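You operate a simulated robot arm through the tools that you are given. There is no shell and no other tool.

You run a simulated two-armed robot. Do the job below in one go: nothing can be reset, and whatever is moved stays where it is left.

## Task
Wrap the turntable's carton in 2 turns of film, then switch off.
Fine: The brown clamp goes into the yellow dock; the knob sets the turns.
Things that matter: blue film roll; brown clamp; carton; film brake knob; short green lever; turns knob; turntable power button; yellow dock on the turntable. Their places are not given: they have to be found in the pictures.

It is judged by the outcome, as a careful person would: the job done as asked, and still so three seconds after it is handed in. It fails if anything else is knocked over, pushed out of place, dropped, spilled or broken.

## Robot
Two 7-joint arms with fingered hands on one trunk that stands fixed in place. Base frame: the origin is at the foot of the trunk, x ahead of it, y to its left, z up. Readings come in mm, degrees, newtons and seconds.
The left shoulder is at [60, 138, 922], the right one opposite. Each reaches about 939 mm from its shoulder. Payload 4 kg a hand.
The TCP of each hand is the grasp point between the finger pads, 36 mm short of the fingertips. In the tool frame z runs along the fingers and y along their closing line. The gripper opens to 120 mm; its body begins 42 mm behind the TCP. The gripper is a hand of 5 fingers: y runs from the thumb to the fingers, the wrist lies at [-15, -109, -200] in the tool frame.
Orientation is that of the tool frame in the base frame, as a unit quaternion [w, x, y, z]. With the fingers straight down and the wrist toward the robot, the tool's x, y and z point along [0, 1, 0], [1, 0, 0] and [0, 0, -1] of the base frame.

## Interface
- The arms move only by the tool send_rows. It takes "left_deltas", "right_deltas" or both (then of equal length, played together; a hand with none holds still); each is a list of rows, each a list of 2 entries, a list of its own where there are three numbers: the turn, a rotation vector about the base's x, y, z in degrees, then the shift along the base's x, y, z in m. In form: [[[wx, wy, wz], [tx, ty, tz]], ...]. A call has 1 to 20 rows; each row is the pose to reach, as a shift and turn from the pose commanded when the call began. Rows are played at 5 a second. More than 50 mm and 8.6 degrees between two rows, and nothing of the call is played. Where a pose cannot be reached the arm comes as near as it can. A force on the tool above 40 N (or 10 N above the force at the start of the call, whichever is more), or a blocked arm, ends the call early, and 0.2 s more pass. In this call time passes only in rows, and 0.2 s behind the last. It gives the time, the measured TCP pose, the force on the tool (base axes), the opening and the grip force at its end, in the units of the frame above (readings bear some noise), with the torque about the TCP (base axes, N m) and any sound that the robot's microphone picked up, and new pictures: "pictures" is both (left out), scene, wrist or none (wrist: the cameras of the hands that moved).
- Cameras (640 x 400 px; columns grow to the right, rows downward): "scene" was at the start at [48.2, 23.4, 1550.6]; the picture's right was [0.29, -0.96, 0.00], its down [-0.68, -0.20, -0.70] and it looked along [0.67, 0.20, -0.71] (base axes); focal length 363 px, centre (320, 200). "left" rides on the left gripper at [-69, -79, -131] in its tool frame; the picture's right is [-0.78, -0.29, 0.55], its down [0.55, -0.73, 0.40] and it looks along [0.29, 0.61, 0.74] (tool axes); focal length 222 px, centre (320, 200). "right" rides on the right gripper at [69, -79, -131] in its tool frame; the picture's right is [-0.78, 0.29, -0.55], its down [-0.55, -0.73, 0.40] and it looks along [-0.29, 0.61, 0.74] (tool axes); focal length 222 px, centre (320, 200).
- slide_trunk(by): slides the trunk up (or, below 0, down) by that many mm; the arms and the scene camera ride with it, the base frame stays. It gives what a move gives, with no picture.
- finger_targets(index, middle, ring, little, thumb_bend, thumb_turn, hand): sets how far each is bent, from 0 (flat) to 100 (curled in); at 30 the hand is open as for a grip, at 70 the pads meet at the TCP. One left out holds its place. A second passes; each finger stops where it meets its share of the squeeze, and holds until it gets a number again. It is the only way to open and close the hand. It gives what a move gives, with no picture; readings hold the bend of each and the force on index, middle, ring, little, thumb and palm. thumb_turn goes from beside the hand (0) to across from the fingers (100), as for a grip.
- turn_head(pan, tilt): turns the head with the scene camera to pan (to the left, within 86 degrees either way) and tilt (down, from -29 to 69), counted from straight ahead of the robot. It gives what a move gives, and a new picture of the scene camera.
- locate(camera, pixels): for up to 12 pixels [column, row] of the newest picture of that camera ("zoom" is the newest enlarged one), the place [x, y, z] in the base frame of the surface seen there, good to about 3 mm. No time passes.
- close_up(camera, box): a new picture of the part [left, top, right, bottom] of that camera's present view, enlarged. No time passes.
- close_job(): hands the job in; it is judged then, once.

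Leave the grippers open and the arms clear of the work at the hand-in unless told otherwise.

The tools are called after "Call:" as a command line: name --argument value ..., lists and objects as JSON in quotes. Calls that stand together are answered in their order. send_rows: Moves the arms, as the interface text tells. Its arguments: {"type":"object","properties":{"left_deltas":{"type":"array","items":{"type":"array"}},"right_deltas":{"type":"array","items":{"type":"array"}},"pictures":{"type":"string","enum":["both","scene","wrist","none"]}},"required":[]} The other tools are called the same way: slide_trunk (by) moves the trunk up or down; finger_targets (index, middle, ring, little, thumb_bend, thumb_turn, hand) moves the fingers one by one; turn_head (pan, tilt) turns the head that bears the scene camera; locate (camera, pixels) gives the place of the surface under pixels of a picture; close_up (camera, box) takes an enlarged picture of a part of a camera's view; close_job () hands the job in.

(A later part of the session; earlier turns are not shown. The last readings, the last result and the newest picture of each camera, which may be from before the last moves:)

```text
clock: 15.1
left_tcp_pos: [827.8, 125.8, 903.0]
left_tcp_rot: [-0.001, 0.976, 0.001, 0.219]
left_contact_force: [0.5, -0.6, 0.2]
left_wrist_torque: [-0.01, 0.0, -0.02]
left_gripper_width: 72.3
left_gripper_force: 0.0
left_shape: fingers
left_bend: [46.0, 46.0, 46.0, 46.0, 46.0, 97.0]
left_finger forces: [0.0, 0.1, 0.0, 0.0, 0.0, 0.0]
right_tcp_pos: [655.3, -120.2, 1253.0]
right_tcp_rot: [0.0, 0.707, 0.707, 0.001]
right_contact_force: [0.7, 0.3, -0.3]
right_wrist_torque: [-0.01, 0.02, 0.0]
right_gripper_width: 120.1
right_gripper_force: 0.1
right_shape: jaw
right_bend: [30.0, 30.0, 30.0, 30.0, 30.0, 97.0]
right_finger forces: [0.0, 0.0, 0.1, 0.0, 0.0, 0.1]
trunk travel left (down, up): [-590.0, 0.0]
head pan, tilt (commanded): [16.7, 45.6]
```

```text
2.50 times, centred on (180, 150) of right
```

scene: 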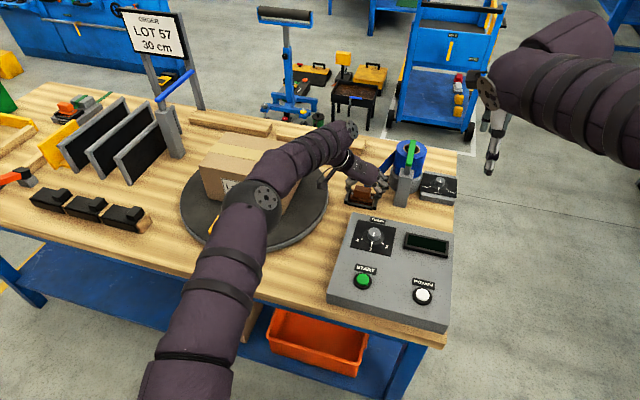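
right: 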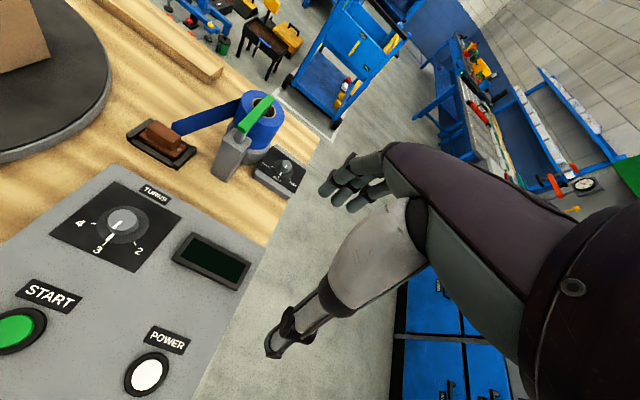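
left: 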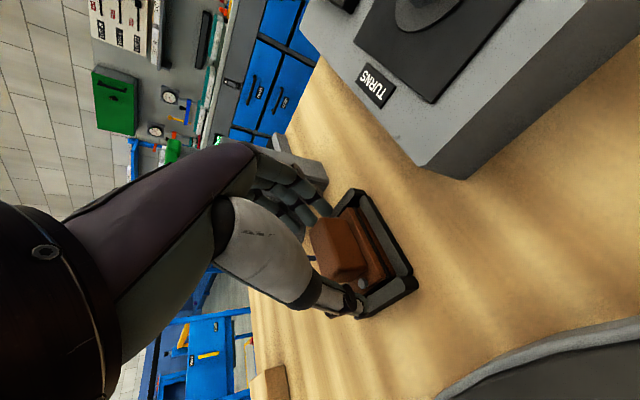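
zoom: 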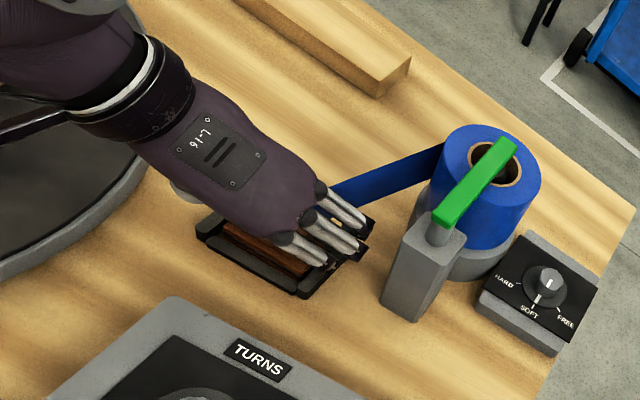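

The hand straddles the handle ends cleanly, index at the right end and thumb at the left end, no contact. I close the index and thumb onto the handle; the other fingers stay at 46.

Call:
finger_targets --hand "left" --index 80 --thumb_bend 80

Call:
close_up --camera "left" --box '[220, 130, 480, 360]'

Call:
close_up --camera "scene" --box '[320, 150, 416, 220]'

```text
clock: 16.1
left_tcp_pos: [826.9, 127.0, 904.7]
left_tcp_rot: [-0.003, 0.976, 0.002, 0.22]
left_contact_force: [2.6, 10.8, 8.1]
left_wrist_torque: [0.16, -0.13, 0.01]
left_gripper_width: 43.6
left_gripper_force: 19.6
left_shape: fingers
left_bend: [51.0, 46.0, 46.0, 46.0, 67.0, 98.0]
left_finger forces: [14.0, 0.1, 0.0, 0.1, 25.3, 0.1]
right_tcp_pos: [654.7, -118.6, 1251.7]
right_tcp_rot: [0.0, 0.707, 0.707, 0.0]
right_contact_force: [-0.2, 0.5, 1.3]
right_wrist_torque: [0.01, -0.03, -0.01]
right_gripper_width: 119.9
right_gripper_force: 0.0
right_shape: jaw
right_bend: [30.0, 30.0, 30.0, 30.0, 30.0, 97.0]
right_finger forces: [0.1, 0.0, 0.0, 0.0, 0.0, 0.0]
trunk travel left (down, up): [-590.0, 0.0]
head pan, tilt (commanded): [16.7, 45.6]
```

```text
1.74 times, centred on (350, 245) of left
```

zoom: 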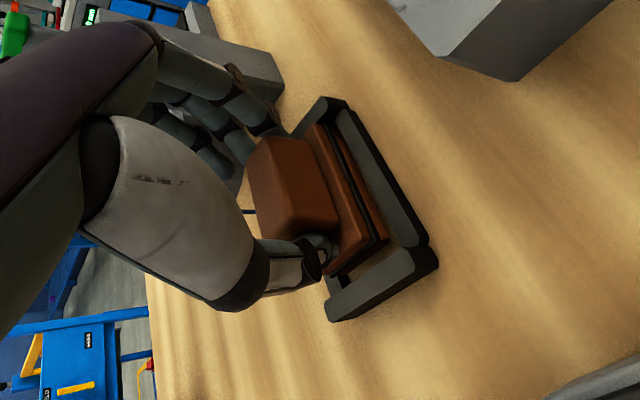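

```text
5.71 times, centred on (368, 185) of scene
```

zoom: 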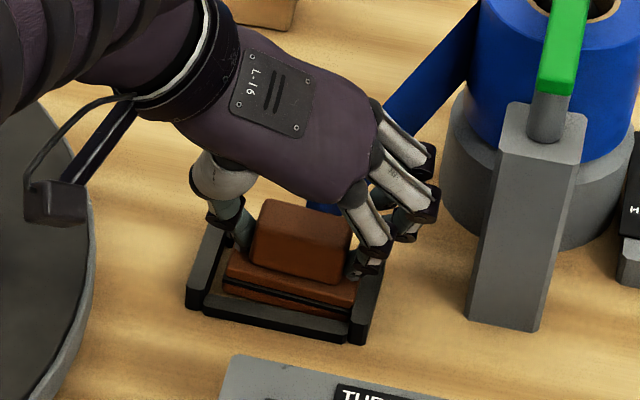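

Index and thumb hold the handle (14 N and 25 N), but the clamp slid about 6 mm to the right against the holder wall, with the hand pressed slightly. I ease the hand 5 mm left and lift slowly by 30 mm, watching the force.

Call:
send_rows --left_deltas '[[[0, 0, 0], [0, 0.003, 0.002]], [[0, 0, 0], [0, 0.005, 0.005]], [[0, 0, 0], [0, 0.005, 0.012]], [[0, 0, 0], [0, 0.005, 0.02]], [[0, 0, 0], [0, 0.005, 0.03]]]' --pictures "both"

Call:
close_up --camera "left" --box '[220, 130, 480, 360]'

Call:
close_up --camera "scene" --box '[320, 150, 416, 220]'

Call:
close_up --camera "right" --box '[60, 70, 300, 230]'

```text
clock: 17.2
left_tcp_pos: [826.5, 127.4, 933.8]
left_tcp_rot: [-0.002, 0.976, 0.001, 0.218]
left_contact_force: [-0.6, -0.6, -0.5]
left_wrist_torque: [0.04, 0.0, 0.03]
left_gripper_width: 43.9
left_gripper_force: 19.1
left_shape: fingers
left_bend: [49.0, 46.0, 46.0, 46.0, 69.0, 97.0]
left_finger forces: [18.3, 0.0, 0.1, 0.0, 20.1, 0.0]
right_tcp_pos: [656.0, -120.4, 1252.6]
right_tcp_rot: [0.0, 0.707, 0.707, 0.0]
right_contact_force: [-0.7, 0.8, 1.0]
right_wrist_torque: [0.01, 0.0, 0.02]
right_gripper_width: 120.0
right_gripper_force: 0.0
right_shape: jaw
right_bend: [30.0, 30.0, 30.0, 30.0, 30.0, 97.0]
right_finger forces: [0.0, 0.0, 0.0, 0.0, 0.0, 0.0]
trunk travel left (down, up): [-590.0, 0.0]
head pan, tilt (commanded): [16.7, 45.6]
```

scene: 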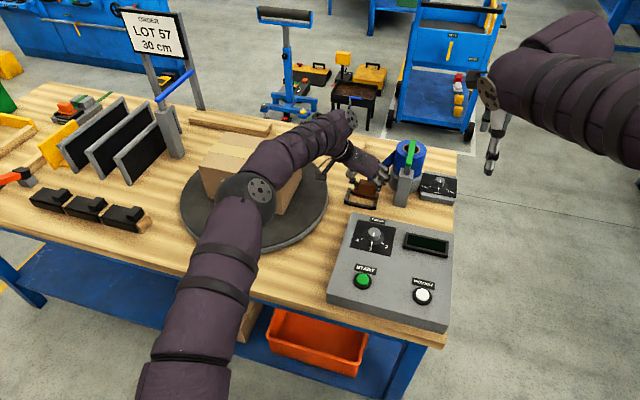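
left: 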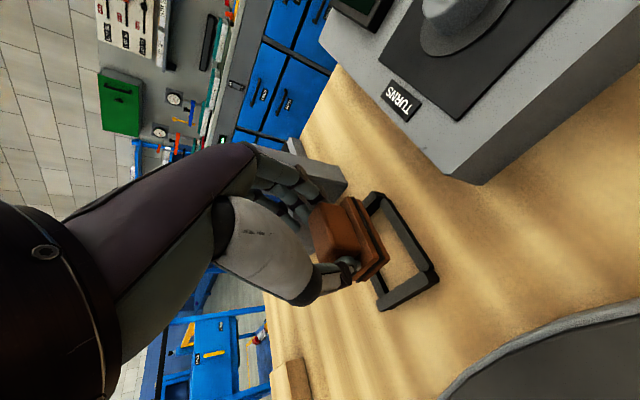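

```text
1.74 times, centred on (350, 245) of left
```

zoom: 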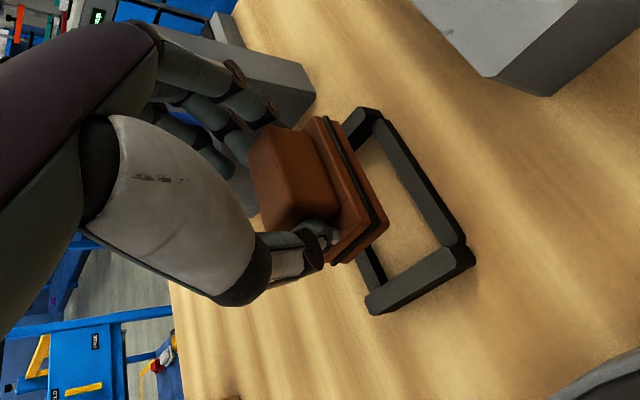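

```text
5.71 times, centred on (368, 185) of scene
```

zoom: 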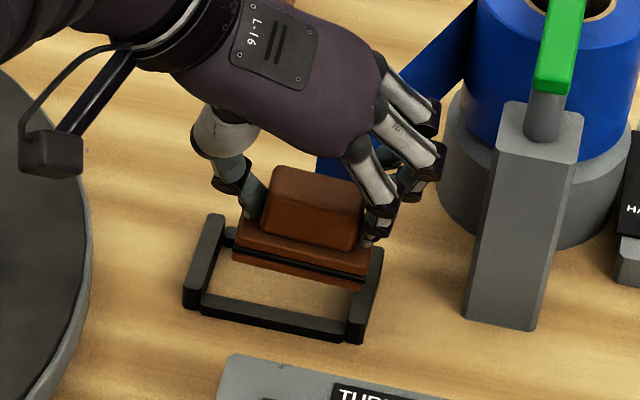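

```text
2.50 times, centred on (180, 150) of right
```

zoom: 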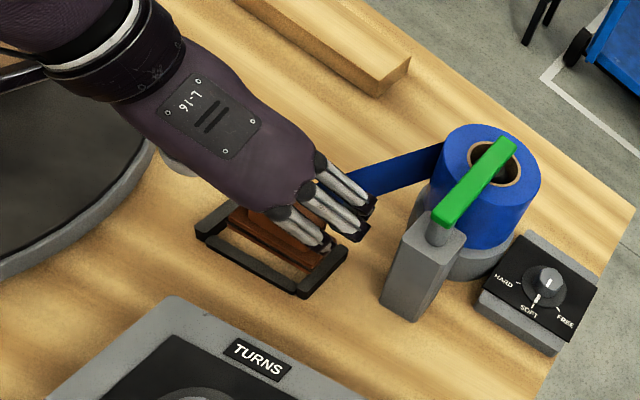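

The clamp is off the holder, held firmly (18/20 N), with no noticeable film drag yet. I check its attitude in the hand by locating points on its handle and base in an enlarged scene picture.

Call:
close_up --camera "scene" --box '[344, 166, 392, 196]'

```text
13.33 times, centred on (368, 181) of scene
```

zoom: 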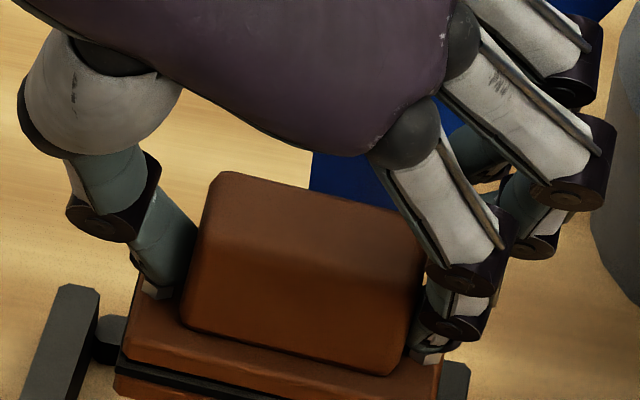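

Call:
locate --camera "zoom" --pixels '[[230, 185], [410, 240], [215, 235], [400, 285], [200, 315], [380, 360], [140, 345], [430, 395], [320, 215], [310, 340], [190, 260], [415, 320]]'

```text
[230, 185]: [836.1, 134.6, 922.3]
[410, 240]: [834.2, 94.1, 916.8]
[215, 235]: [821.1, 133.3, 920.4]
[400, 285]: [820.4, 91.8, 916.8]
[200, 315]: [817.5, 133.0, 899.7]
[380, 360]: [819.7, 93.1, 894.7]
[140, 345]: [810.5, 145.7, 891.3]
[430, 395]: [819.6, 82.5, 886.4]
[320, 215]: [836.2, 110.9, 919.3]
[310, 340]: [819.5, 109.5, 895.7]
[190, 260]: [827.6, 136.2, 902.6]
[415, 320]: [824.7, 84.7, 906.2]
```

The clamp sits about 14 mm off the TCP toward the index and is turned roughly 6° in roll and yaw, since the thumb pushed harder than the index. I want a centred, level grip before carrying it, so I level it, centre it over the holder at this height and check, then set it back and re-grip.

Call:
send_rows --left_deltas '[[[-2, 0, -2], [0.002, 0.005, 0]], [[-4, 0, -4], [0.004, 0.01, 0]], [[-6, 0, -6], [0.005, 0.015, 0]], [[-6, 0, -6], [0.005, 0.015, 0]]]' --pictures "scene"

Call:
close_up --camera "scene" --box '[344, 166, 392, 196]'

```text
clock: 18.2
left_tcp_pos: [832.4, 145.2, 932.2]
left_tcp_rot: [0.061, 0.974, -0.039, 0.217]
left_contact_force: [-0.7, 0.2, -0.4]
left_wrist_torque: [0.0, 0.0, 0.01]
left_gripper_width: 43.7
left_gripper_force: 19.0
left_shape: fingers
left_bend: [49.0, 46.0, 46.0, 46.0, 69.0, 97.0]
left_finger forces: [18.0, 0.0, 0.0, 0.0, 19.7, 0.0]
left hand out of reach, approached as far as the arm can: row 3
right_tcp_pos: [655.9, -119.8, 1253.5]
right_tcp_rot: [0.001, 0.707, 0.707, 0.0]
right_contact_force: [0.0, -0.1, -0.6]
right_wrist_torque: [0.0, 0.03, -0.02]
right_gripper_width: 120.0
right_gripper_force: 0.0
right_shape: jaw
right_bend: [30.0, 30.0, 30.0, 30.0, 30.0, 97.0]
right_finger forces: [0.1, 0.0, 0.0, 0.0, 0.0, 0.0]
trunk travel left (down, up): [-590.0, 0.0]
head pan, tilt (commanded): [16.7, 45.6]
```

scene: 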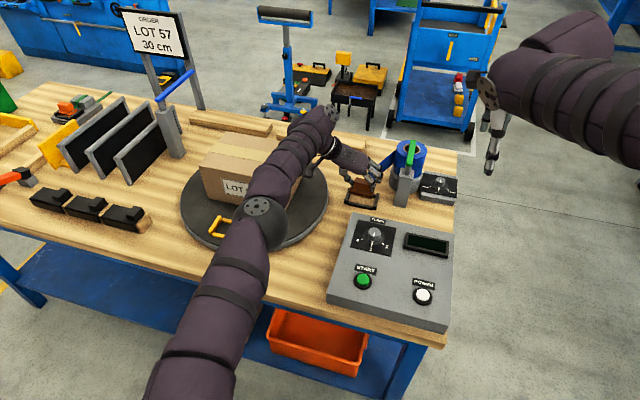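

```text
13.33 times, centred on (368, 181) of scene
```

zoom: 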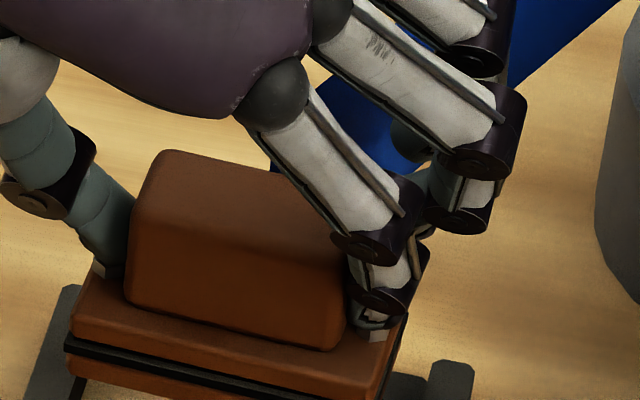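

I locate the clamp's points again in this enlarged picture to see whether it is level and centred.

Call:
locate --camera "zoom" --pixels '[[165, 165], [150, 220], [340, 265], [335, 215], [135, 295], [330, 340], [90, 310], [370, 375], [110, 345], [300, 390], [50, 340], [455, 375]]'

```text
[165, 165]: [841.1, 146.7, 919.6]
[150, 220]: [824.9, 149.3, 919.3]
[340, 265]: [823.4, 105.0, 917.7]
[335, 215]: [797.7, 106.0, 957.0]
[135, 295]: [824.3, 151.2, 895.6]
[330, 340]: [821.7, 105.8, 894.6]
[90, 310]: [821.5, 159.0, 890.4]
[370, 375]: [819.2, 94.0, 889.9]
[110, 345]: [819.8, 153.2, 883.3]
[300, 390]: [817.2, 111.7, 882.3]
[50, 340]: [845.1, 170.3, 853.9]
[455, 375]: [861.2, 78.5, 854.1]
```

The clamp is now level and centred over the holder (about (834,127)). I lower it straight down 30 mm into the holder, slowing at the end.

Call:
send_rows --left_deltas '[[[0, 0, 0], [0, -0.001, -0.012]], [[0, 0, 0], [0, -0.002, -0.022]], [[0, 0, 0], [0, -0.002, -0.026]], [[0, 0, 0], [0, -0.002, -0.028]], [[0, 0, 0], [0, -0.002, -0.0295]]]' --pictures "scene"

Call:
close_up --camera "scene" --box '[336, 172, 400, 212]'

```text
clock: 19.4
left_tcp_pos: [833.9, 141.5, 903.4]
left_tcp_rot: [0.06, 0.973, -0.038, 0.219]
left_contact_force: [0.1, 0.4, -1.2]
left_wrist_torque: [0.0, -0.01, 0.01]
left_gripper_width: 43.8
left_gripper_force: 19.1
left_shape: fingers
left_bend: [49.0, 46.0, 46.0, 46.0, 69.0, 97.0]
left_finger forces: [18.1, 0.1, 0.0, 0.0, 19.6, 0.0]
right_tcp_pos: [657.3, -119.9, 1252.2]
right_tcp_rot: [0.0, 0.707, 0.707, 0.001]
right_contact_force: [0.0, -0.4, 0.2]
right_wrist_torque: [0.01, 0.01, -0.02]
right_gripper_width: 119.5
right_gripper_force: 0.1
right_shape: jaw
right_bend: [30.0, 30.0, 30.0, 30.0, 30.0, 97.0]
right_finger forces: [0.0, 0.1, 0.1, 0.1, 0.0, 0.1]
trunk travel left (down, up): [-590.0, 0.0]
head pan, tilt (commanded): [16.7, 45.6]
```

scene: 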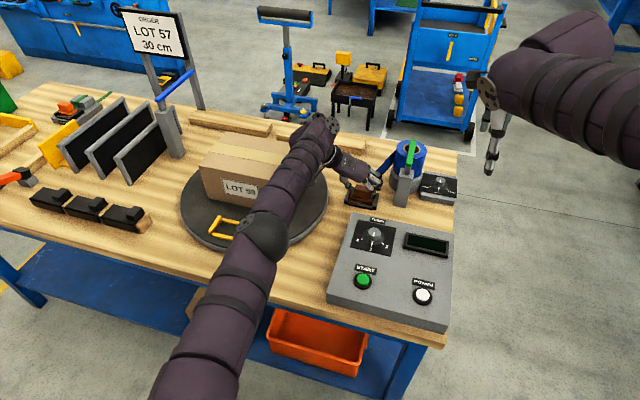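

```text
10.00 times, centred on (368, 192) of scene
```

zoom: 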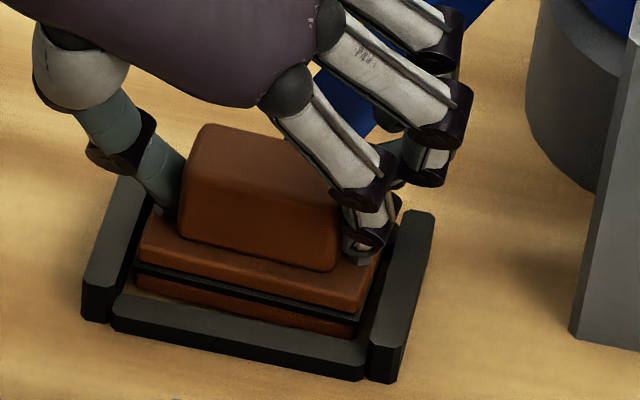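

It is inside the holder with about 1 mm to go. I lower another 1.5 mm and then open the index and thumb back to 46.

Call:
send_rows --left_deltas '[[[0, 0, 0], [0, 0, -0.001]], [[0, 0, 0], [0, 0, -0.0015]]]' --pictures "none"

Call:
finger_targets --hand "left" --index 45 --thumb_bend 45

Call:
close_up --camera "scene" --box '[336, 172, 400, 212]'

```text
clock: 20.1
left_tcp_pos: [832.0, 141.7, 901.8]
left_tcp_rot: [0.061, 0.973, -0.038, 0.219]
left_contact_force: [0.3, -0.3, -1.1]
left_wrist_torque: [0.02, 0.0, -0.01]
left_gripper_width: 43.4
left_gripper_force: 18.8
left_shape: fingers
left_bend: [49.0, 46.0, 46.0, 46.0, 69.0, 97.0]
left_finger forces: [18.1, 0.1, 0.1, 0.0, 19.6, 0.1]
right_tcp_pos: [656.2, -119.8, 1251.8]
right_tcp_rot: [0.0, 0.707, 0.707, 0.0]
right_contact_force: [0.0, 0.8, -0.7]
right_wrist_torque: [-0.02, 0.02, -0.02]
right_gripper_width: 119.9
right_gripper_force: 0.0
right_shape: jaw
right_bend: [30.0, 30.0, 30.0, 30.0, 30.0, 97.0]
right_finger forces: [0.0, 0.0, 0.1, 0.0, 0.0, 0.0]
trunk travel left (down, up): [-590.0, 0.0]
head pan, tilt (commanded): [16.7, 45.6]
```

```text
clock: 21.1
left_tcp_pos: [831.1, 141.8, 901.4]
left_tcp_rot: [0.062, 0.973, -0.038, 0.218]
left_contact_force: [-0.7, -0.4, -0.8]
left_wrist_torque: [-0.04, 0.0, -0.01]
left_gripper_width: 74.9
left_gripper_force: 0.1
left_shape: fingers
left_bend: [45.0, 46.0, 46.0, 46.0, 45.0, 97.0]
left_finger forces: [0.2, 0.0, 0.0, 0.0, 0.0, 0.0]
right_tcp_pos: [656.0, -120.1, 1252.6]
right_tcp_rot: [0.0, 0.707, 0.707, 0.0]
right_contact_force: [-0.2, -0.4, -0.3]
right_wrist_torque: [0.03, 0.02, -0.02]
right_gripper_width: 119.6
right_gripper_force: 0.1
right_shape: jaw
right_bend: [30.0, 30.0, 30.0, 30.0, 30.0, 97.0]
right_finger forces: [0.0, 0.0, 0.1, 0.0, 0.0, 0.0]
trunk travel left (down, up): [-590.0, 0.0]
head pan, tilt (commanded): [16.7, 45.6]
```

```text
10.00 times, centred on (368, 192) of scene
```

zoom: 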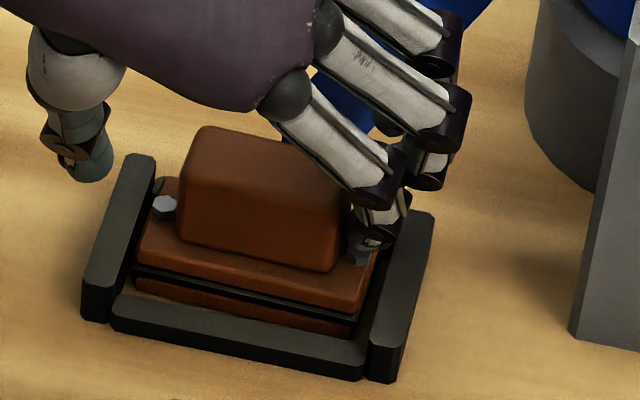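

The clamp rests flat in the holder again. I locate its handle now to centre the hand exactly.

Call:
locate --camera "zoom" --pixels '[[205, 135], [190, 180], [335, 215], [182, 225], [330, 262], [150, 240], [355, 300], [162, 205], [300, 190], [340, 240], [185, 200], [260, 160]]'

```text
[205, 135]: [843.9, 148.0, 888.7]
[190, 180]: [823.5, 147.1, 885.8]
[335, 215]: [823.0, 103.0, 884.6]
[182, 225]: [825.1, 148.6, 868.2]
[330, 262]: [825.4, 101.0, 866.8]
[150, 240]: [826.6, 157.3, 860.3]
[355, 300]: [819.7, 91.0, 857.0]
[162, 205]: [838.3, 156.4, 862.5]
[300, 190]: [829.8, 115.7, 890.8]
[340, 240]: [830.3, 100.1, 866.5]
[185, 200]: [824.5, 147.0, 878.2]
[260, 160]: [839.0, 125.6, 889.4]
```

Handle: y 100.5–148.5, x 823–844, centre (834,124.5). I turn the hand back to its plain tilt and centre it at about (828,124.5,904).

Call:
send_rows --left_deltas '[[[0, 0, 0], [0, -0.006, 0.003]], [[3, 0, 3], [-0.001, -0.012, 0.004]], [[6, 0, 6], [-0.003, -0.017, 0.003]], [[6, 0, 6], [-0.003, -0.017, 0.002]]]' --pictures "both"

Call:
close_up --camera "scene" --box '[336, 172, 400, 212]'

Call:
close_up --camera "left" --box '[240, 160, 400, 300]'

```text
clock: 22.1
left_tcp_pos: [829.1, 125.7, 901.7]
left_tcp_rot: [-0.001, 0.976, 0.002, 0.218]
left_contact_force: [-0.4, -0.1, -0.8]
left_wrist_torque: [-0.02, -0.01, 0.04]
left_gripper_width: 74.5
left_gripper_force: 0.1
left_shape: fingers
left_bend: [45.0, 46.0, 46.0, 46.0, 45.0, 97.0]
left_finger forces: [0.0, 0.0, 0.0, 0.0, 0.1, 0.1]
right_tcp_pos: [656.8, -120.9, 1252.9]
right_tcp_rot: [-0.001, 0.707, 0.707, 0.0]
right_contact_force: [-0.1, -0.4, 0.0]
right_wrist_torque: [0.02, 0.03, -0.01]
right_gripper_width: 119.9
right_gripper_force: 0.1
right_shape: jaw
right_bend: [30.0, 30.0, 30.0, 30.0, 30.0, 97.0]
right_finger forces: [0.0, 0.1, 0.0, 0.1, 0.0, 0.1]
trunk travel left (down, up): [-590.0, 0.0]
head pan, tilt (commanded): [16.7, 45.6]
```

scene: 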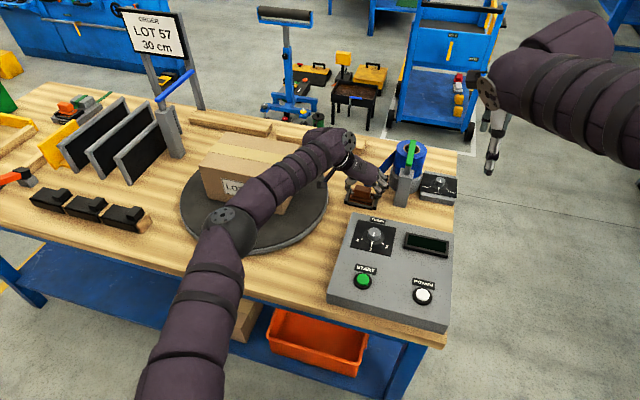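
left: 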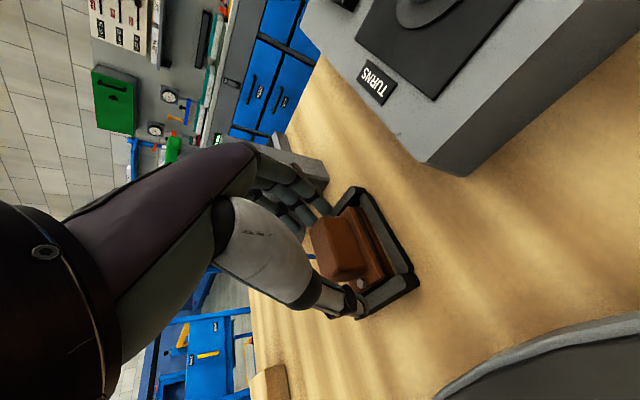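

```text
10.00 times, centred on (368, 192) of scene
```

zoom: 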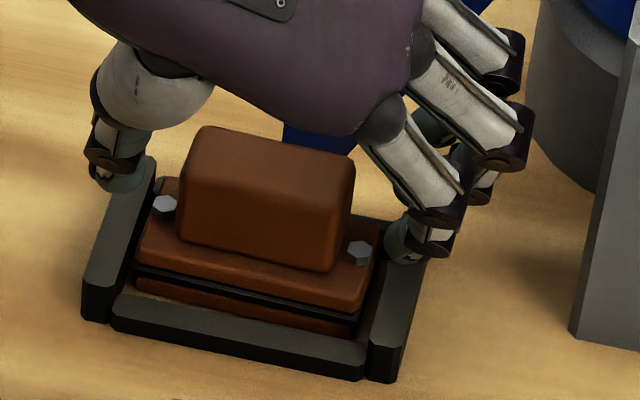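

```text
2.86 times, centred on (320, 230) of left
```

zoom: 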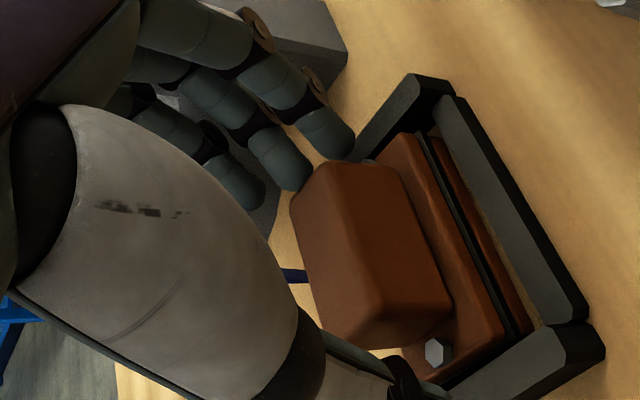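

The hand is centred. I first close both index and thumb to 55 (just about the handle's length), keeping them symmetric.

Call:
finger_targets --hand "left" --index 55 --thumb_bend 55

Call:
close_up --camera "scene" --box '[336, 172, 400, 212]'

```text
clock: 23.1
left_tcp_pos: [827.1, 126.6, 902.8]
left_tcp_rot: [-0.001, 0.976, 0.001, 0.219]
left_contact_force: [-0.1, -0.3, 0.4]
left_wrist_torque: [0.03, 0.01, 0.04]
left_gripper_width: 48.0
left_gripper_force: 0.7
left_shape: fingers
left_bend: [54.0, 46.0, 46.0, 46.0, 54.0, 97.0]
left_finger forces: [0.9, 0.0, 0.1, 0.1, 0.8, 0.0]
right_tcp_pos: [656.5, -119.1, 1252.9]
right_tcp_rot: [0.0, 0.707, 0.707, -0.001]
right_contact_force: [0.0, 0.0, 0.6]
right_wrist_torque: [-0.01, 0.01, -0.03]
right_gripper_width: 119.7
right_gripper_force: 0.2
right_shape: jaw
right_bend: [30.0, 30.0, 30.0, 30.0, 30.0, 97.0]
right_finger forces: [0.1, 0.0, 0.1, 0.1, 0.1, 0.1]
trunk travel left (down, up): [-590.0, 0.0]
head pan, tilt (commanded): [16.7, 45.6]
```

```text
10.00 times, centred on (368, 192) of scene
```

zoom: 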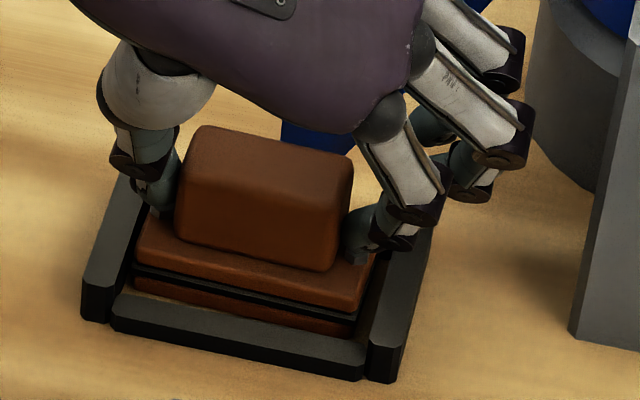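

Both touch symmetrically at 54 with under 1 N. I now squeeze evenly, to 59 on both.

Call:
finger_targets --hand "left" --index 59 --thumb_bend 58

Call:
close_up --camera "scene" --box '[336, 172, 400, 212]'

```text
clock: 24.1
left_tcp_pos: [828.8, 125.9, 902.5]
left_tcp_rot: [-0.001, 0.976, 0.001, 0.219]
left_contact_force: [0.8, -0.1, -0.7]
left_wrist_torque: [-0.01, 0.03, -0.01]
left_gripper_width: 46.2
left_gripper_force: 3.1
left_shape: fingers
left_bend: [56.0, 46.0, 46.0, 46.0, 55.0, 97.0]
left_finger forces: [3.3, 0.1, 0.0, 0.1, 3.3, 0.1]
right_tcp_pos: [655.4, -120.4, 1252.5]
right_tcp_rot: [0.0, 0.707, 0.707, 0.001]
right_contact_force: [1.2, 0.9, -0.3]
right_wrist_torque: [-0.01, 0.01, -0.01]
right_gripper_width: 119.8
right_gripper_force: 0.1
right_shape: jaw
right_bend: [30.0, 30.0, 30.0, 30.0, 30.0, 97.0]
right_finger forces: [0.0, 0.1, 0.1, 0.1, 0.0, 0.0]
trunk travel left (down, up): [-590.0, 0.0]
head pan, tilt (commanded): [16.7, 45.6]
```

```text
10.00 times, centred on (368, 192) of scene
```

zoom: 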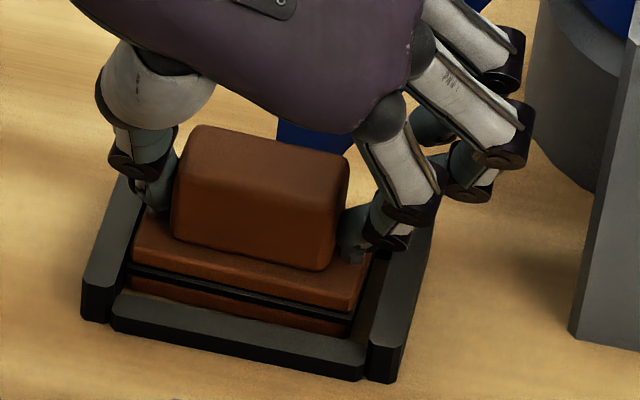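

The squeeze grows about 1 N per step and stays balanced (3.3/3.3 N). I go on to 65/64 and then 71/70.

Call:
finger_targets --hand "left" --index 65 --thumb_bend 64

Call:
finger_targets --hand "left" --index 71 --thumb_bend 70

Call:
close_up --camera "scene" --box '[336, 172, 400, 212]'

```text
clock: 25.1
left_tcp_pos: [828.5, 125.5, 903.1]
left_tcp_rot: [-0.002, 0.976, 0.001, 0.219]
left_contact_force: [1.1, 0.2, 0.8]
left_wrist_torque: [-0.07, -0.02, -0.03]
left_gripper_width: 44.7
left_gripper_force: 8.7
left_shape: fingers
left_bend: [57.0, 46.0, 46.0, 46.0, 58.0, 97.0]
left_finger forces: [8.7, 0.0, 0.0, 0.1, 8.9, 0.0]
right_tcp_pos: [656.3, -121.1, 1251.8]
right_tcp_rot: [0.001, 0.707, 0.707, 0.0]
right_contact_force: [-0.2, 0.0, 0.6]
right_wrist_torque: [0.02, 0.01, 0.0]
right_gripper_width: 120.0
right_gripper_force: 0.1
right_shape: jaw
right_bend: [30.0, 30.0, 30.0, 30.0, 30.0, 97.0]
right_finger forces: [0.0, 0.1, 0.1, 0.0, 0.0, 0.0]
trunk travel left (down, up): [-590.0, 0.0]
head pan, tilt (commanded): [16.7, 45.6]
```

```text
clock: 26.1
left_tcp_pos: [828.1, 126.1, 903.2]
left_tcp_rot: [-0.002, 0.976, 0.002, 0.219]
left_contact_force: [0.5, 2.2, 2.0]
left_wrist_torque: [-0.05, -0.03, 0.03]
left_gripper_width: 44.4
left_gripper_force: 11.1
left_shape: fingers
left_bend: [55.0, 46.0, 46.0, 46.0, 62.0, 97.0]
left_finger forces: [11.0, 0.0, 0.0, 0.1, 12.3, 0.0]
right_tcp_pos: [656.1, -120.6, 1252.5]
right_tcp_rot: [0.0, 0.707, 0.707, 0.0]
right_contact_force: [-0.3, 0.1, 0.1]
right_wrist_torque: [0.02, 0.0, 0.02]
right_gripper_width: 119.7
right_gripper_force: 0.1
right_shape: jaw
right_bend: [30.0, 30.0, 30.0, 30.0, 30.0, 97.0]
right_finger forces: [0.1, 0.0, 0.0, 0.0, 0.0, 0.0]
trunk travel left (down, up): [-590.0, 0.0]
head pan, tilt (commanded): [16.7, 45.6]
```

```text
10.00 times, centred on (368, 192) of scene
```

zoom: 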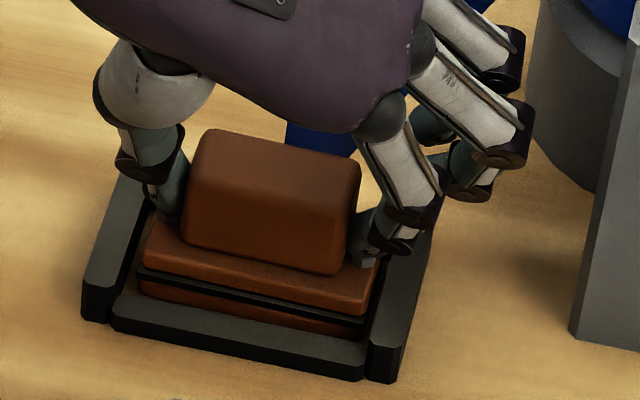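

The thumb has started pushing the handle over (62 vs 55). I back the thumb's target to 67 and raise the index to 80 to rebalance.

Call:
finger_targets --hand "left" --index 82 --thumb_bend 67

Call:
close_up --camera "scene" --box '[336, 172, 400, 212]'

```text
clock: 27.1
left_tcp_pos: [828.2, 124.9, 905.0]
left_tcp_rot: [-0.001, 0.976, 0.002, 0.218]
left_contact_force: [0.5, 0.7, 1.2]
left_wrist_torque: [-0.13, -0.01, 0.0]
left_gripper_width: 44.7
left_gripper_force: 9.9
left_shape: fingers
left_bend: [54.0, 46.0, 46.0, 46.0, 61.0, 97.0]
left_finger forces: [10.3, 0.0, 0.1, 0.0, 9.8, 0.0]
right_tcp_pos: [655.8, -119.8, 1253.1]
right_tcp_rot: [0.0, 0.707, 0.707, 0.0]
right_contact_force: [-0.2, 0.3, -0.9]
right_wrist_torque: [-0.04, 0.0, -0.03]
right_gripper_width: 120.0
right_gripper_force: 0.0
right_shape: jaw
right_bend: [30.0, 30.0, 30.0, 30.0, 30.0, 97.0]
right_finger forces: [0.0, 0.1, 0.1, 0.0, 0.0, 0.0]
trunk travel left (down, up): [-590.0, 0.0]
head pan, tilt (commanded): [16.7, 45.6]
```

```text
10.00 times, centred on (368, 192) of scene
```

zoom: 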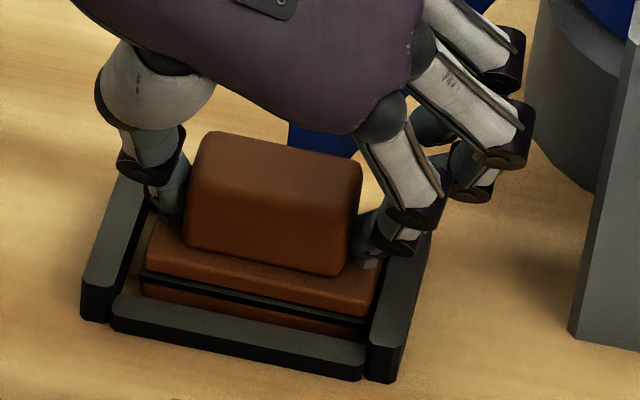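

Balanced at about 10 N each (index 54, thumb 61), clamp still flat in the holder. I lift 30 mm gently and check its attitude.

Call:
send_rows --left_deltas '[[[0, 0, 0], [0, 0.001, 0.003]], [[0, 0, 0], [0, 0.001, 0.008]], [[0, 0, 0], [0, 0.001, 0.015]], [[0, 0, 0], [0, 0.001, 0.024]], [[0, 0, 0], [0, 0.001, 0.03]]]' --pictures "scene"

Call:
close_up --camera "scene" --box '[344, 166, 392, 196]'

```text
clock: 28.2
left_tcp_pos: [828.6, 124.8, 933.4]
left_tcp_rot: [-0.002, 0.976, 0.001, 0.219]
left_contact_force: [0.3, -0.1, 0.0]
left_wrist_torque: [0.0, -0.01, -0.02]
left_gripper_width: 44.7
left_gripper_force: 9.8
left_shape: fingers
left_bend: [54.0, 46.0, 46.0, 46.0, 61.0, 97.0]
left_finger forces: [10.0, 0.0, 0.0, 0.0, 9.9, 0.0]
right_tcp_pos: [655.0, -119.7, 1252.5]
right_tcp_rot: [-0.001, 0.707, 0.707, 0.0]
right_contact_force: [0.0, -0.1, -0.1]
right_wrist_torque: [0.02, 0.0, -0.02]
right_gripper_width: 119.7
right_gripper_force: 0.1
right_shape: jaw
right_bend: [30.0, 30.0, 30.0, 30.0, 30.0, 97.0]
right_finger forces: [0.0, 0.0, 0.1, 0.1, 0.0, 0.0]
trunk travel left (down, up): [-590.0, 0.0]
head pan, tilt (commanded): [16.7, 45.6]
```

scene: 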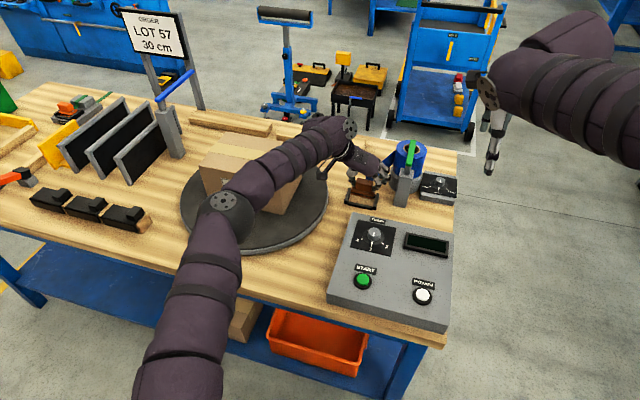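

```text
13.33 times, centred on (368, 181) of scene
```

zoom: 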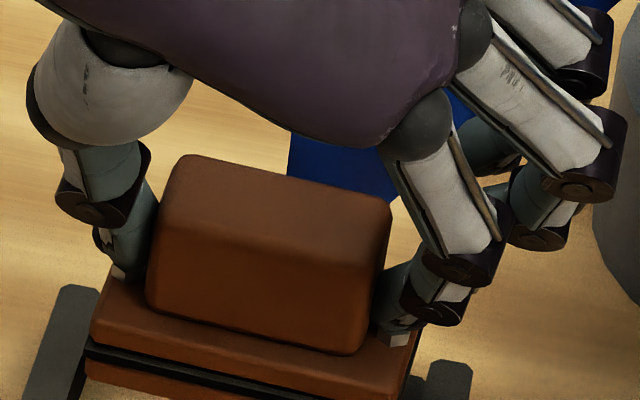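

Call:
locate --camera "zoom" --pixels '[[185, 170], [170, 225], [365, 270], [380, 215], [155, 300], [350, 345], [105, 315], [390, 385], [120, 345], [280, 395], [60, 340], [455, 375]]'

```text
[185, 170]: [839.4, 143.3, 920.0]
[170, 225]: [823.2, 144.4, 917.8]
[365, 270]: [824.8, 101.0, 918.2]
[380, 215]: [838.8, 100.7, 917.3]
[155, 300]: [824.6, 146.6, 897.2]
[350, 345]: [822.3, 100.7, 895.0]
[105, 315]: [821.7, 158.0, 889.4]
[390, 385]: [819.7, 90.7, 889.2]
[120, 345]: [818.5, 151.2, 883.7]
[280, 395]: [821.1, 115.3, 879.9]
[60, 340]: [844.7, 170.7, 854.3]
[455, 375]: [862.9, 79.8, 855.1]
```

The clamp is level and centred in the hand (centre about 5 mm ahead of the TCP, base bottom ~63 mm below it). Before carrying it I check how high the left elbow and forearm are over the carton.

Call:
locate --camera "scene" --pixels '[[232, 205], [205, 215], [270, 180], [300, 165], [330, 140], [210, 270], [180, 330], [245, 235], [285, 200], [330, 165], [262, 145], [300, 130]]'

```text
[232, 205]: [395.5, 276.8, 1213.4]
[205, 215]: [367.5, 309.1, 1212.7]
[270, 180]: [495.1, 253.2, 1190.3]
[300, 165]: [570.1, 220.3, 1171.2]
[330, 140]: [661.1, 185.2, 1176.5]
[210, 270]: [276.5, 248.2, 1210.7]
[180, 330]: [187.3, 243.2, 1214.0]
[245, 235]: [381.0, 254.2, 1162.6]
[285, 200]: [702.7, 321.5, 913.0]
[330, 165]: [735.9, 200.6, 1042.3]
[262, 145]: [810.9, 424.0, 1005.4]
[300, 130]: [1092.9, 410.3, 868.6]
```

The elbow and forearm ride at z 1160–1210, well above the carton. I lift 50 mm and pull back 40 mm slowly as a test of the film's drag.

Call:
send_rows --left_deltas '[[[0, 0, 0], [0, 0, 0.015]], [[0, 0, 0], [0, 0, 0.03]], [[0, 0, 0], [0, 0.0, 0.05]], [[0, 0, 0], [-0.012, 0.005, 0.05]], [[0, 0, 0], [-0.025, 0.01, 0.05]], [[0, 0, 0], [-0.04, 0.015, 0.05]]]' --pictures "scene"

Call:
close_up --camera "scene" --box '[320, 110, 448, 210]'

```text
clock: 29.6
left_tcp_pos: [787.6, 142.5, 983.9]
left_tcp_rot: [-0.001, 0.976, 0.001, 0.219]
left_contact_force: [-1.0, 0.2, -0.7]
left_wrist_torque: [0.02, -0.02, 0.01]
left_gripper_width: 44.8
left_gripper_force: 10.0
left_shape: fingers
left_bend: [54.0, 46.0, 46.0, 46.0, 61.0, 97.0]
left_finger forces: [9.9, 0.0, 0.0, 0.1, 10.0, 0.0]
right_tcp_pos: [655.8, -121.0, 1253.2]
right_tcp_rot: [0.001, 0.707, 0.707, 0.0]
right_contact_force: [-0.9, 0.4, 0.8]
right_wrist_torque: [-0.01, 0.02, 0.01]
right_gripper_width: 119.9
right_gripper_force: 0.1
right_shape: jaw
right_bend: [30.0, 30.0, 30.0, 30.0, 30.0, 97.0]
right_finger forces: [0.0, 0.0, 0.0, 0.0, 0.0, 0.1]
trunk travel left (down, up): [-590.0, 0.0]
head pan, tilt (commanded): [16.7, 45.6]
```

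scene: 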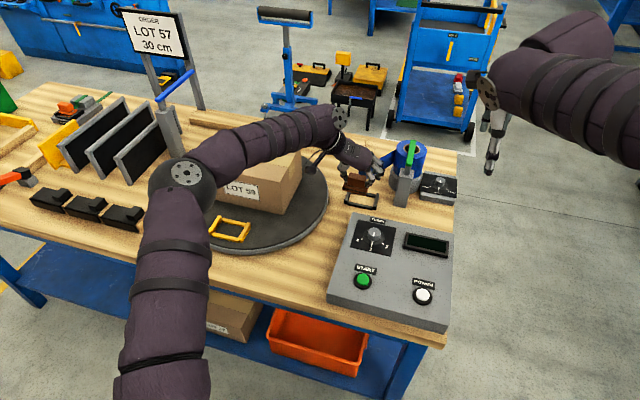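

```text
4.00 times, centred on (384, 160) of scene
```

zoom: 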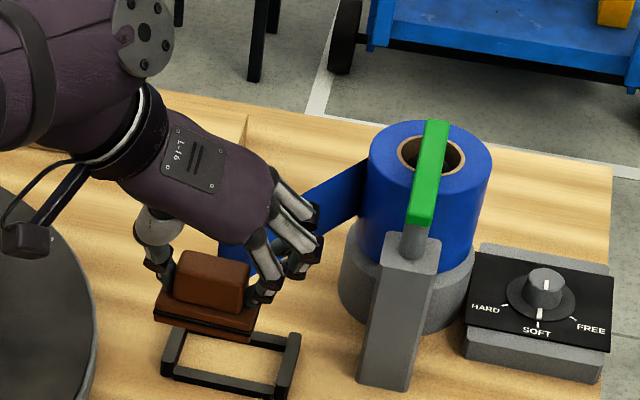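

The film pays out with almost no drag (about 1 N). The elbow swings out to the left as the hand comes back, so I check its height against the items on the bench's left side.

Call:
locate --camera "scene" --pixels '[[185, 175], [160, 185], [155, 205], [230, 145], [300, 125], [172, 85], [155, 50], [125, 100], [140, 140], [100, 195], [240, 160], [170, 240]]'

```text
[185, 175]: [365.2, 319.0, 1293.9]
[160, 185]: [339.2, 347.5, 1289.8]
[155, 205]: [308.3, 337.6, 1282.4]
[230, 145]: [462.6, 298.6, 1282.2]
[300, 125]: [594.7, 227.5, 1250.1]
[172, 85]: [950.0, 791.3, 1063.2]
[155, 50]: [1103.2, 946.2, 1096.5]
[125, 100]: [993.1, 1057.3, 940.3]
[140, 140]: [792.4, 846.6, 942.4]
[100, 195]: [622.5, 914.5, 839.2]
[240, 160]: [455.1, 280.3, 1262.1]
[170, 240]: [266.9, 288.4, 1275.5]
```

The elbow is at z≈1290, x≈365 — clear of everything. I carry the clamp back along a line to about (600,200,985), passing right of the carton's corner, at a gentle pace.

Call:
send_rows --left_deltas '[[[0, 0, 0], [-0.0235, 0.007, 0]], [[0, 0, 0], [-0.047, 0.0145, 0]], [[0, 0, 0], [-0.0705, 0.022, 0]], [[0, 0, 0], [-0.094, 0.029, 0]], [[0, 0, 0], [-0.1175, 0.036, 0]], [[0, 0, 0], [-0.141, 0.0435, 0]], [[0, 0, 0], [-0.1645, 0.051, 0]], [[0, 0, 0], [-0.188, 0.058, 0]]]' --pictures "scene"

Call:
close_up --camera "scene" --box '[220, 100, 460, 260]'

```text
clock: 31.4
left_tcp_pos: [600.4, 199.8, 983.1]
left_tcp_rot: [0.0, 0.976, 0.001, 0.219]
left_contact_force: [0.7, 0.3, -0.4]
left_wrist_torque: [0.02, 0.01, 0.01]
left_gripper_width: 44.4
left_gripper_force: 9.9
left_shape: fingers
left_bend: [54.0, 46.0, 46.0, 46.0, 61.0, 97.0]
left_finger forces: [9.7, 0.1, 0.0, 0.1, 9.8, 0.1]
right_tcp_pos: [655.6, -120.0, 1253.3]
right_tcp_rot: [0.0, 0.707, 0.707, 0.0]
right_contact_force: [0.4, 0.2, 0.7]
right_wrist_torque: [0.01, 0.01, 0.03]
right_gripper_width: 120.0
right_gripper_force: 0.1
right_shape: jaw
right_bend: [30.0, 30.0, 30.0, 30.0, 30.0, 97.0]
right_finger forces: [0.0, 0.0, 0.1, 0.0, 0.1, 0.1]
trunk travel left (down, up): [-590.0, 0.0]
head pan, tilt (commanded): [16.7, 45.6]
```

scene: 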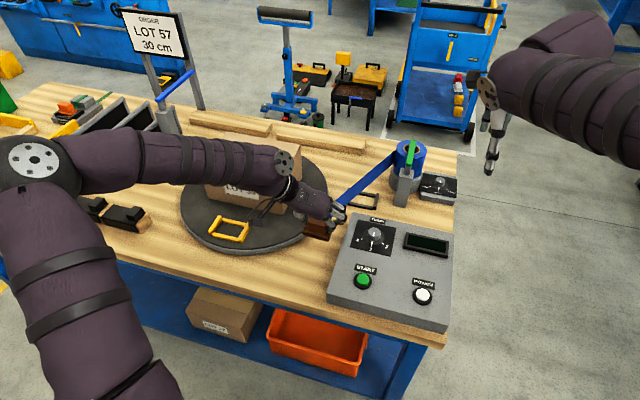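

```text
2.50 times, centred on (340, 180) of scene
```

zoom: 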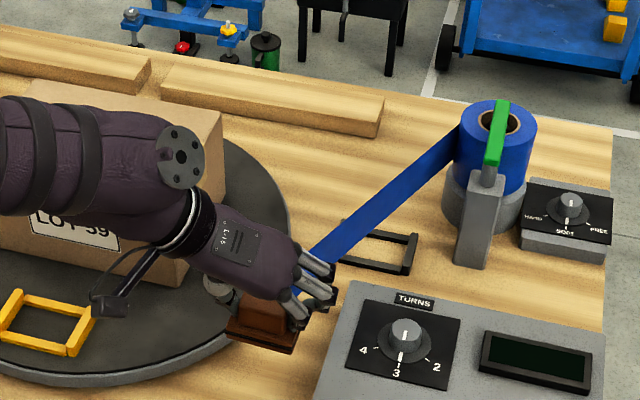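

The film stretches freely from the roll to the clamp. I carry on to above the dock at about (581,440,983), moving left along x≈590, in front of the carton.

Call:
send_rows --left_deltas '[[[0, 0, 0], [-0.008, 0.024, 0]], [[0, 0, 0], [-0.012, 0.048, 0]], [[0, 0, 0], [-0.016, 0.072, 0]], [[0, 0, 0], [-0.018, 0.096, 0]], [[0, 0, 0], [-0.0195, 0.12, 0]], [[0, 0, 0], [-0.0195, 0.144, 0]], [[0, 0, 0], [-0.0195, 0.168, 0]], [[0, 0, 0], [-0.0195, 0.192, 0]], [[0, 0, 0], [-0.0195, 0.216, 0]], [[0, 0, 0], [-0.0195, 0.24, 0]]]' --pictures "both"

Call:
close_up --camera "scene" --box '[160, 100, 400, 260]'

```text
clock: 33.6
left_tcp_pos: [581.0, 439.1, 983.0]
left_tcp_rot: [-0.001, 0.976, 0.001, 0.219]
left_contact_force: [-0.8, -0.5, -0.7]
left_wrist_torque: [-0.04, 0.03, 0.0]
left_gripper_width: 44.5
left_gripper_force: 9.6
left_shape: fingers
left_bend: [54.0, 46.0, 46.0, 46.0, 61.0, 97.0]
left_finger forces: [9.7, 0.1, 0.0, 0.0, 9.8, 0.0]
right_tcp_pos: [657.1, -119.2, 1253.2]
right_tcp_rot: [0.0, 0.706, 0.708, 0.001]
right_contact_force: [-0.3, 0.2, 0.5]
right_wrist_torque: [0.01, -0.01, 0.01]
right_gripper_width: 120.0
right_gripper_force: 0.0
right_shape: jaw
right_bend: [30.0, 30.0, 30.0, 30.0, 30.0, 97.0]
right_finger forces: [0.1, 0.0, 0.0, 0.1, 0.1, 0.0]
trunk travel left (down, up): [-590.0, 0.0]
head pan, tilt (commanded): [16.7, 45.6]
```

scene: 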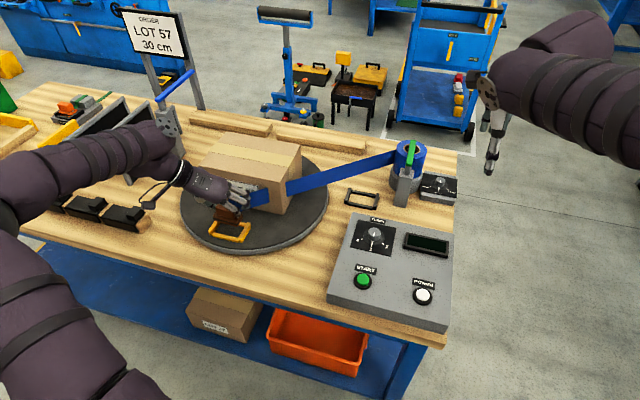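
left: 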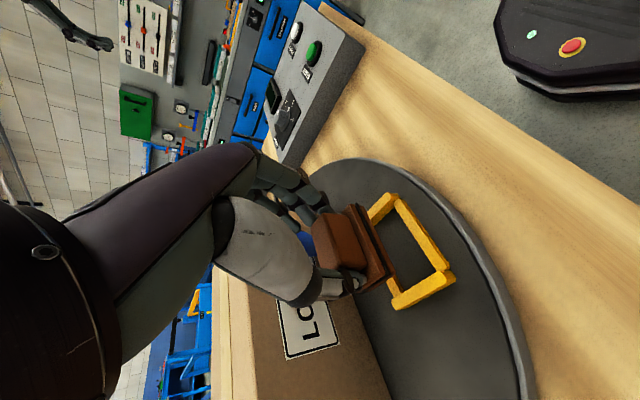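

```text
2.50 times, centred on (280, 180) of scene
```

zoom: 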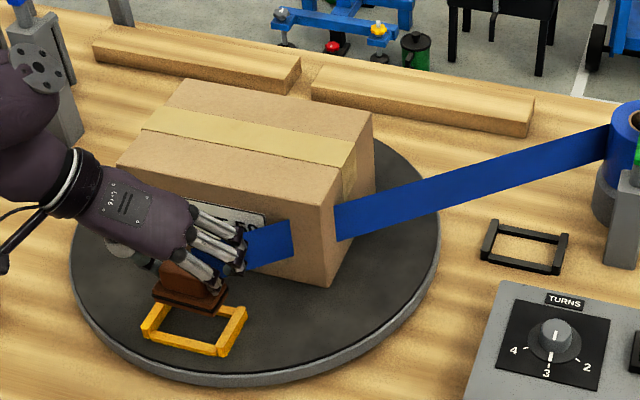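

The clamp is above the dock (the film passes the carton's front-right corner). I enlarge the scene there to measure the clamp against the dock before lowering.

Call:
close_up --camera "scene" --box '[200, 182, 264, 248]'

```text
6.06 times, centred on (232, 215) of scene
```

zoom: 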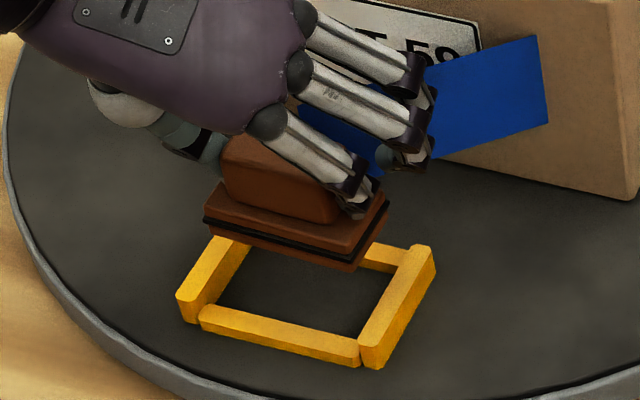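

Call:
locate --camera "zoom" --pixels '[[212, 200], [345, 248], [225, 185], [340, 218], [205, 220], [350, 262], [228, 160], [182, 295], [365, 345], [425, 255], [235, 245], [280, 148]]'

```text
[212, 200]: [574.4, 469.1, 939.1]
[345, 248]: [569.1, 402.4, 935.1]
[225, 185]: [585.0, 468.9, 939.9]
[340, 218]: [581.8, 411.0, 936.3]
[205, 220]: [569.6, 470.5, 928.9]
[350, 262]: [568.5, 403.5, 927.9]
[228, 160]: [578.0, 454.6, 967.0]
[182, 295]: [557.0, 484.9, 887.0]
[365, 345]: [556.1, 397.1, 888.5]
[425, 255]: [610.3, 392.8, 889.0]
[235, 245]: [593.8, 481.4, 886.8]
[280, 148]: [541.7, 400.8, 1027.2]
```

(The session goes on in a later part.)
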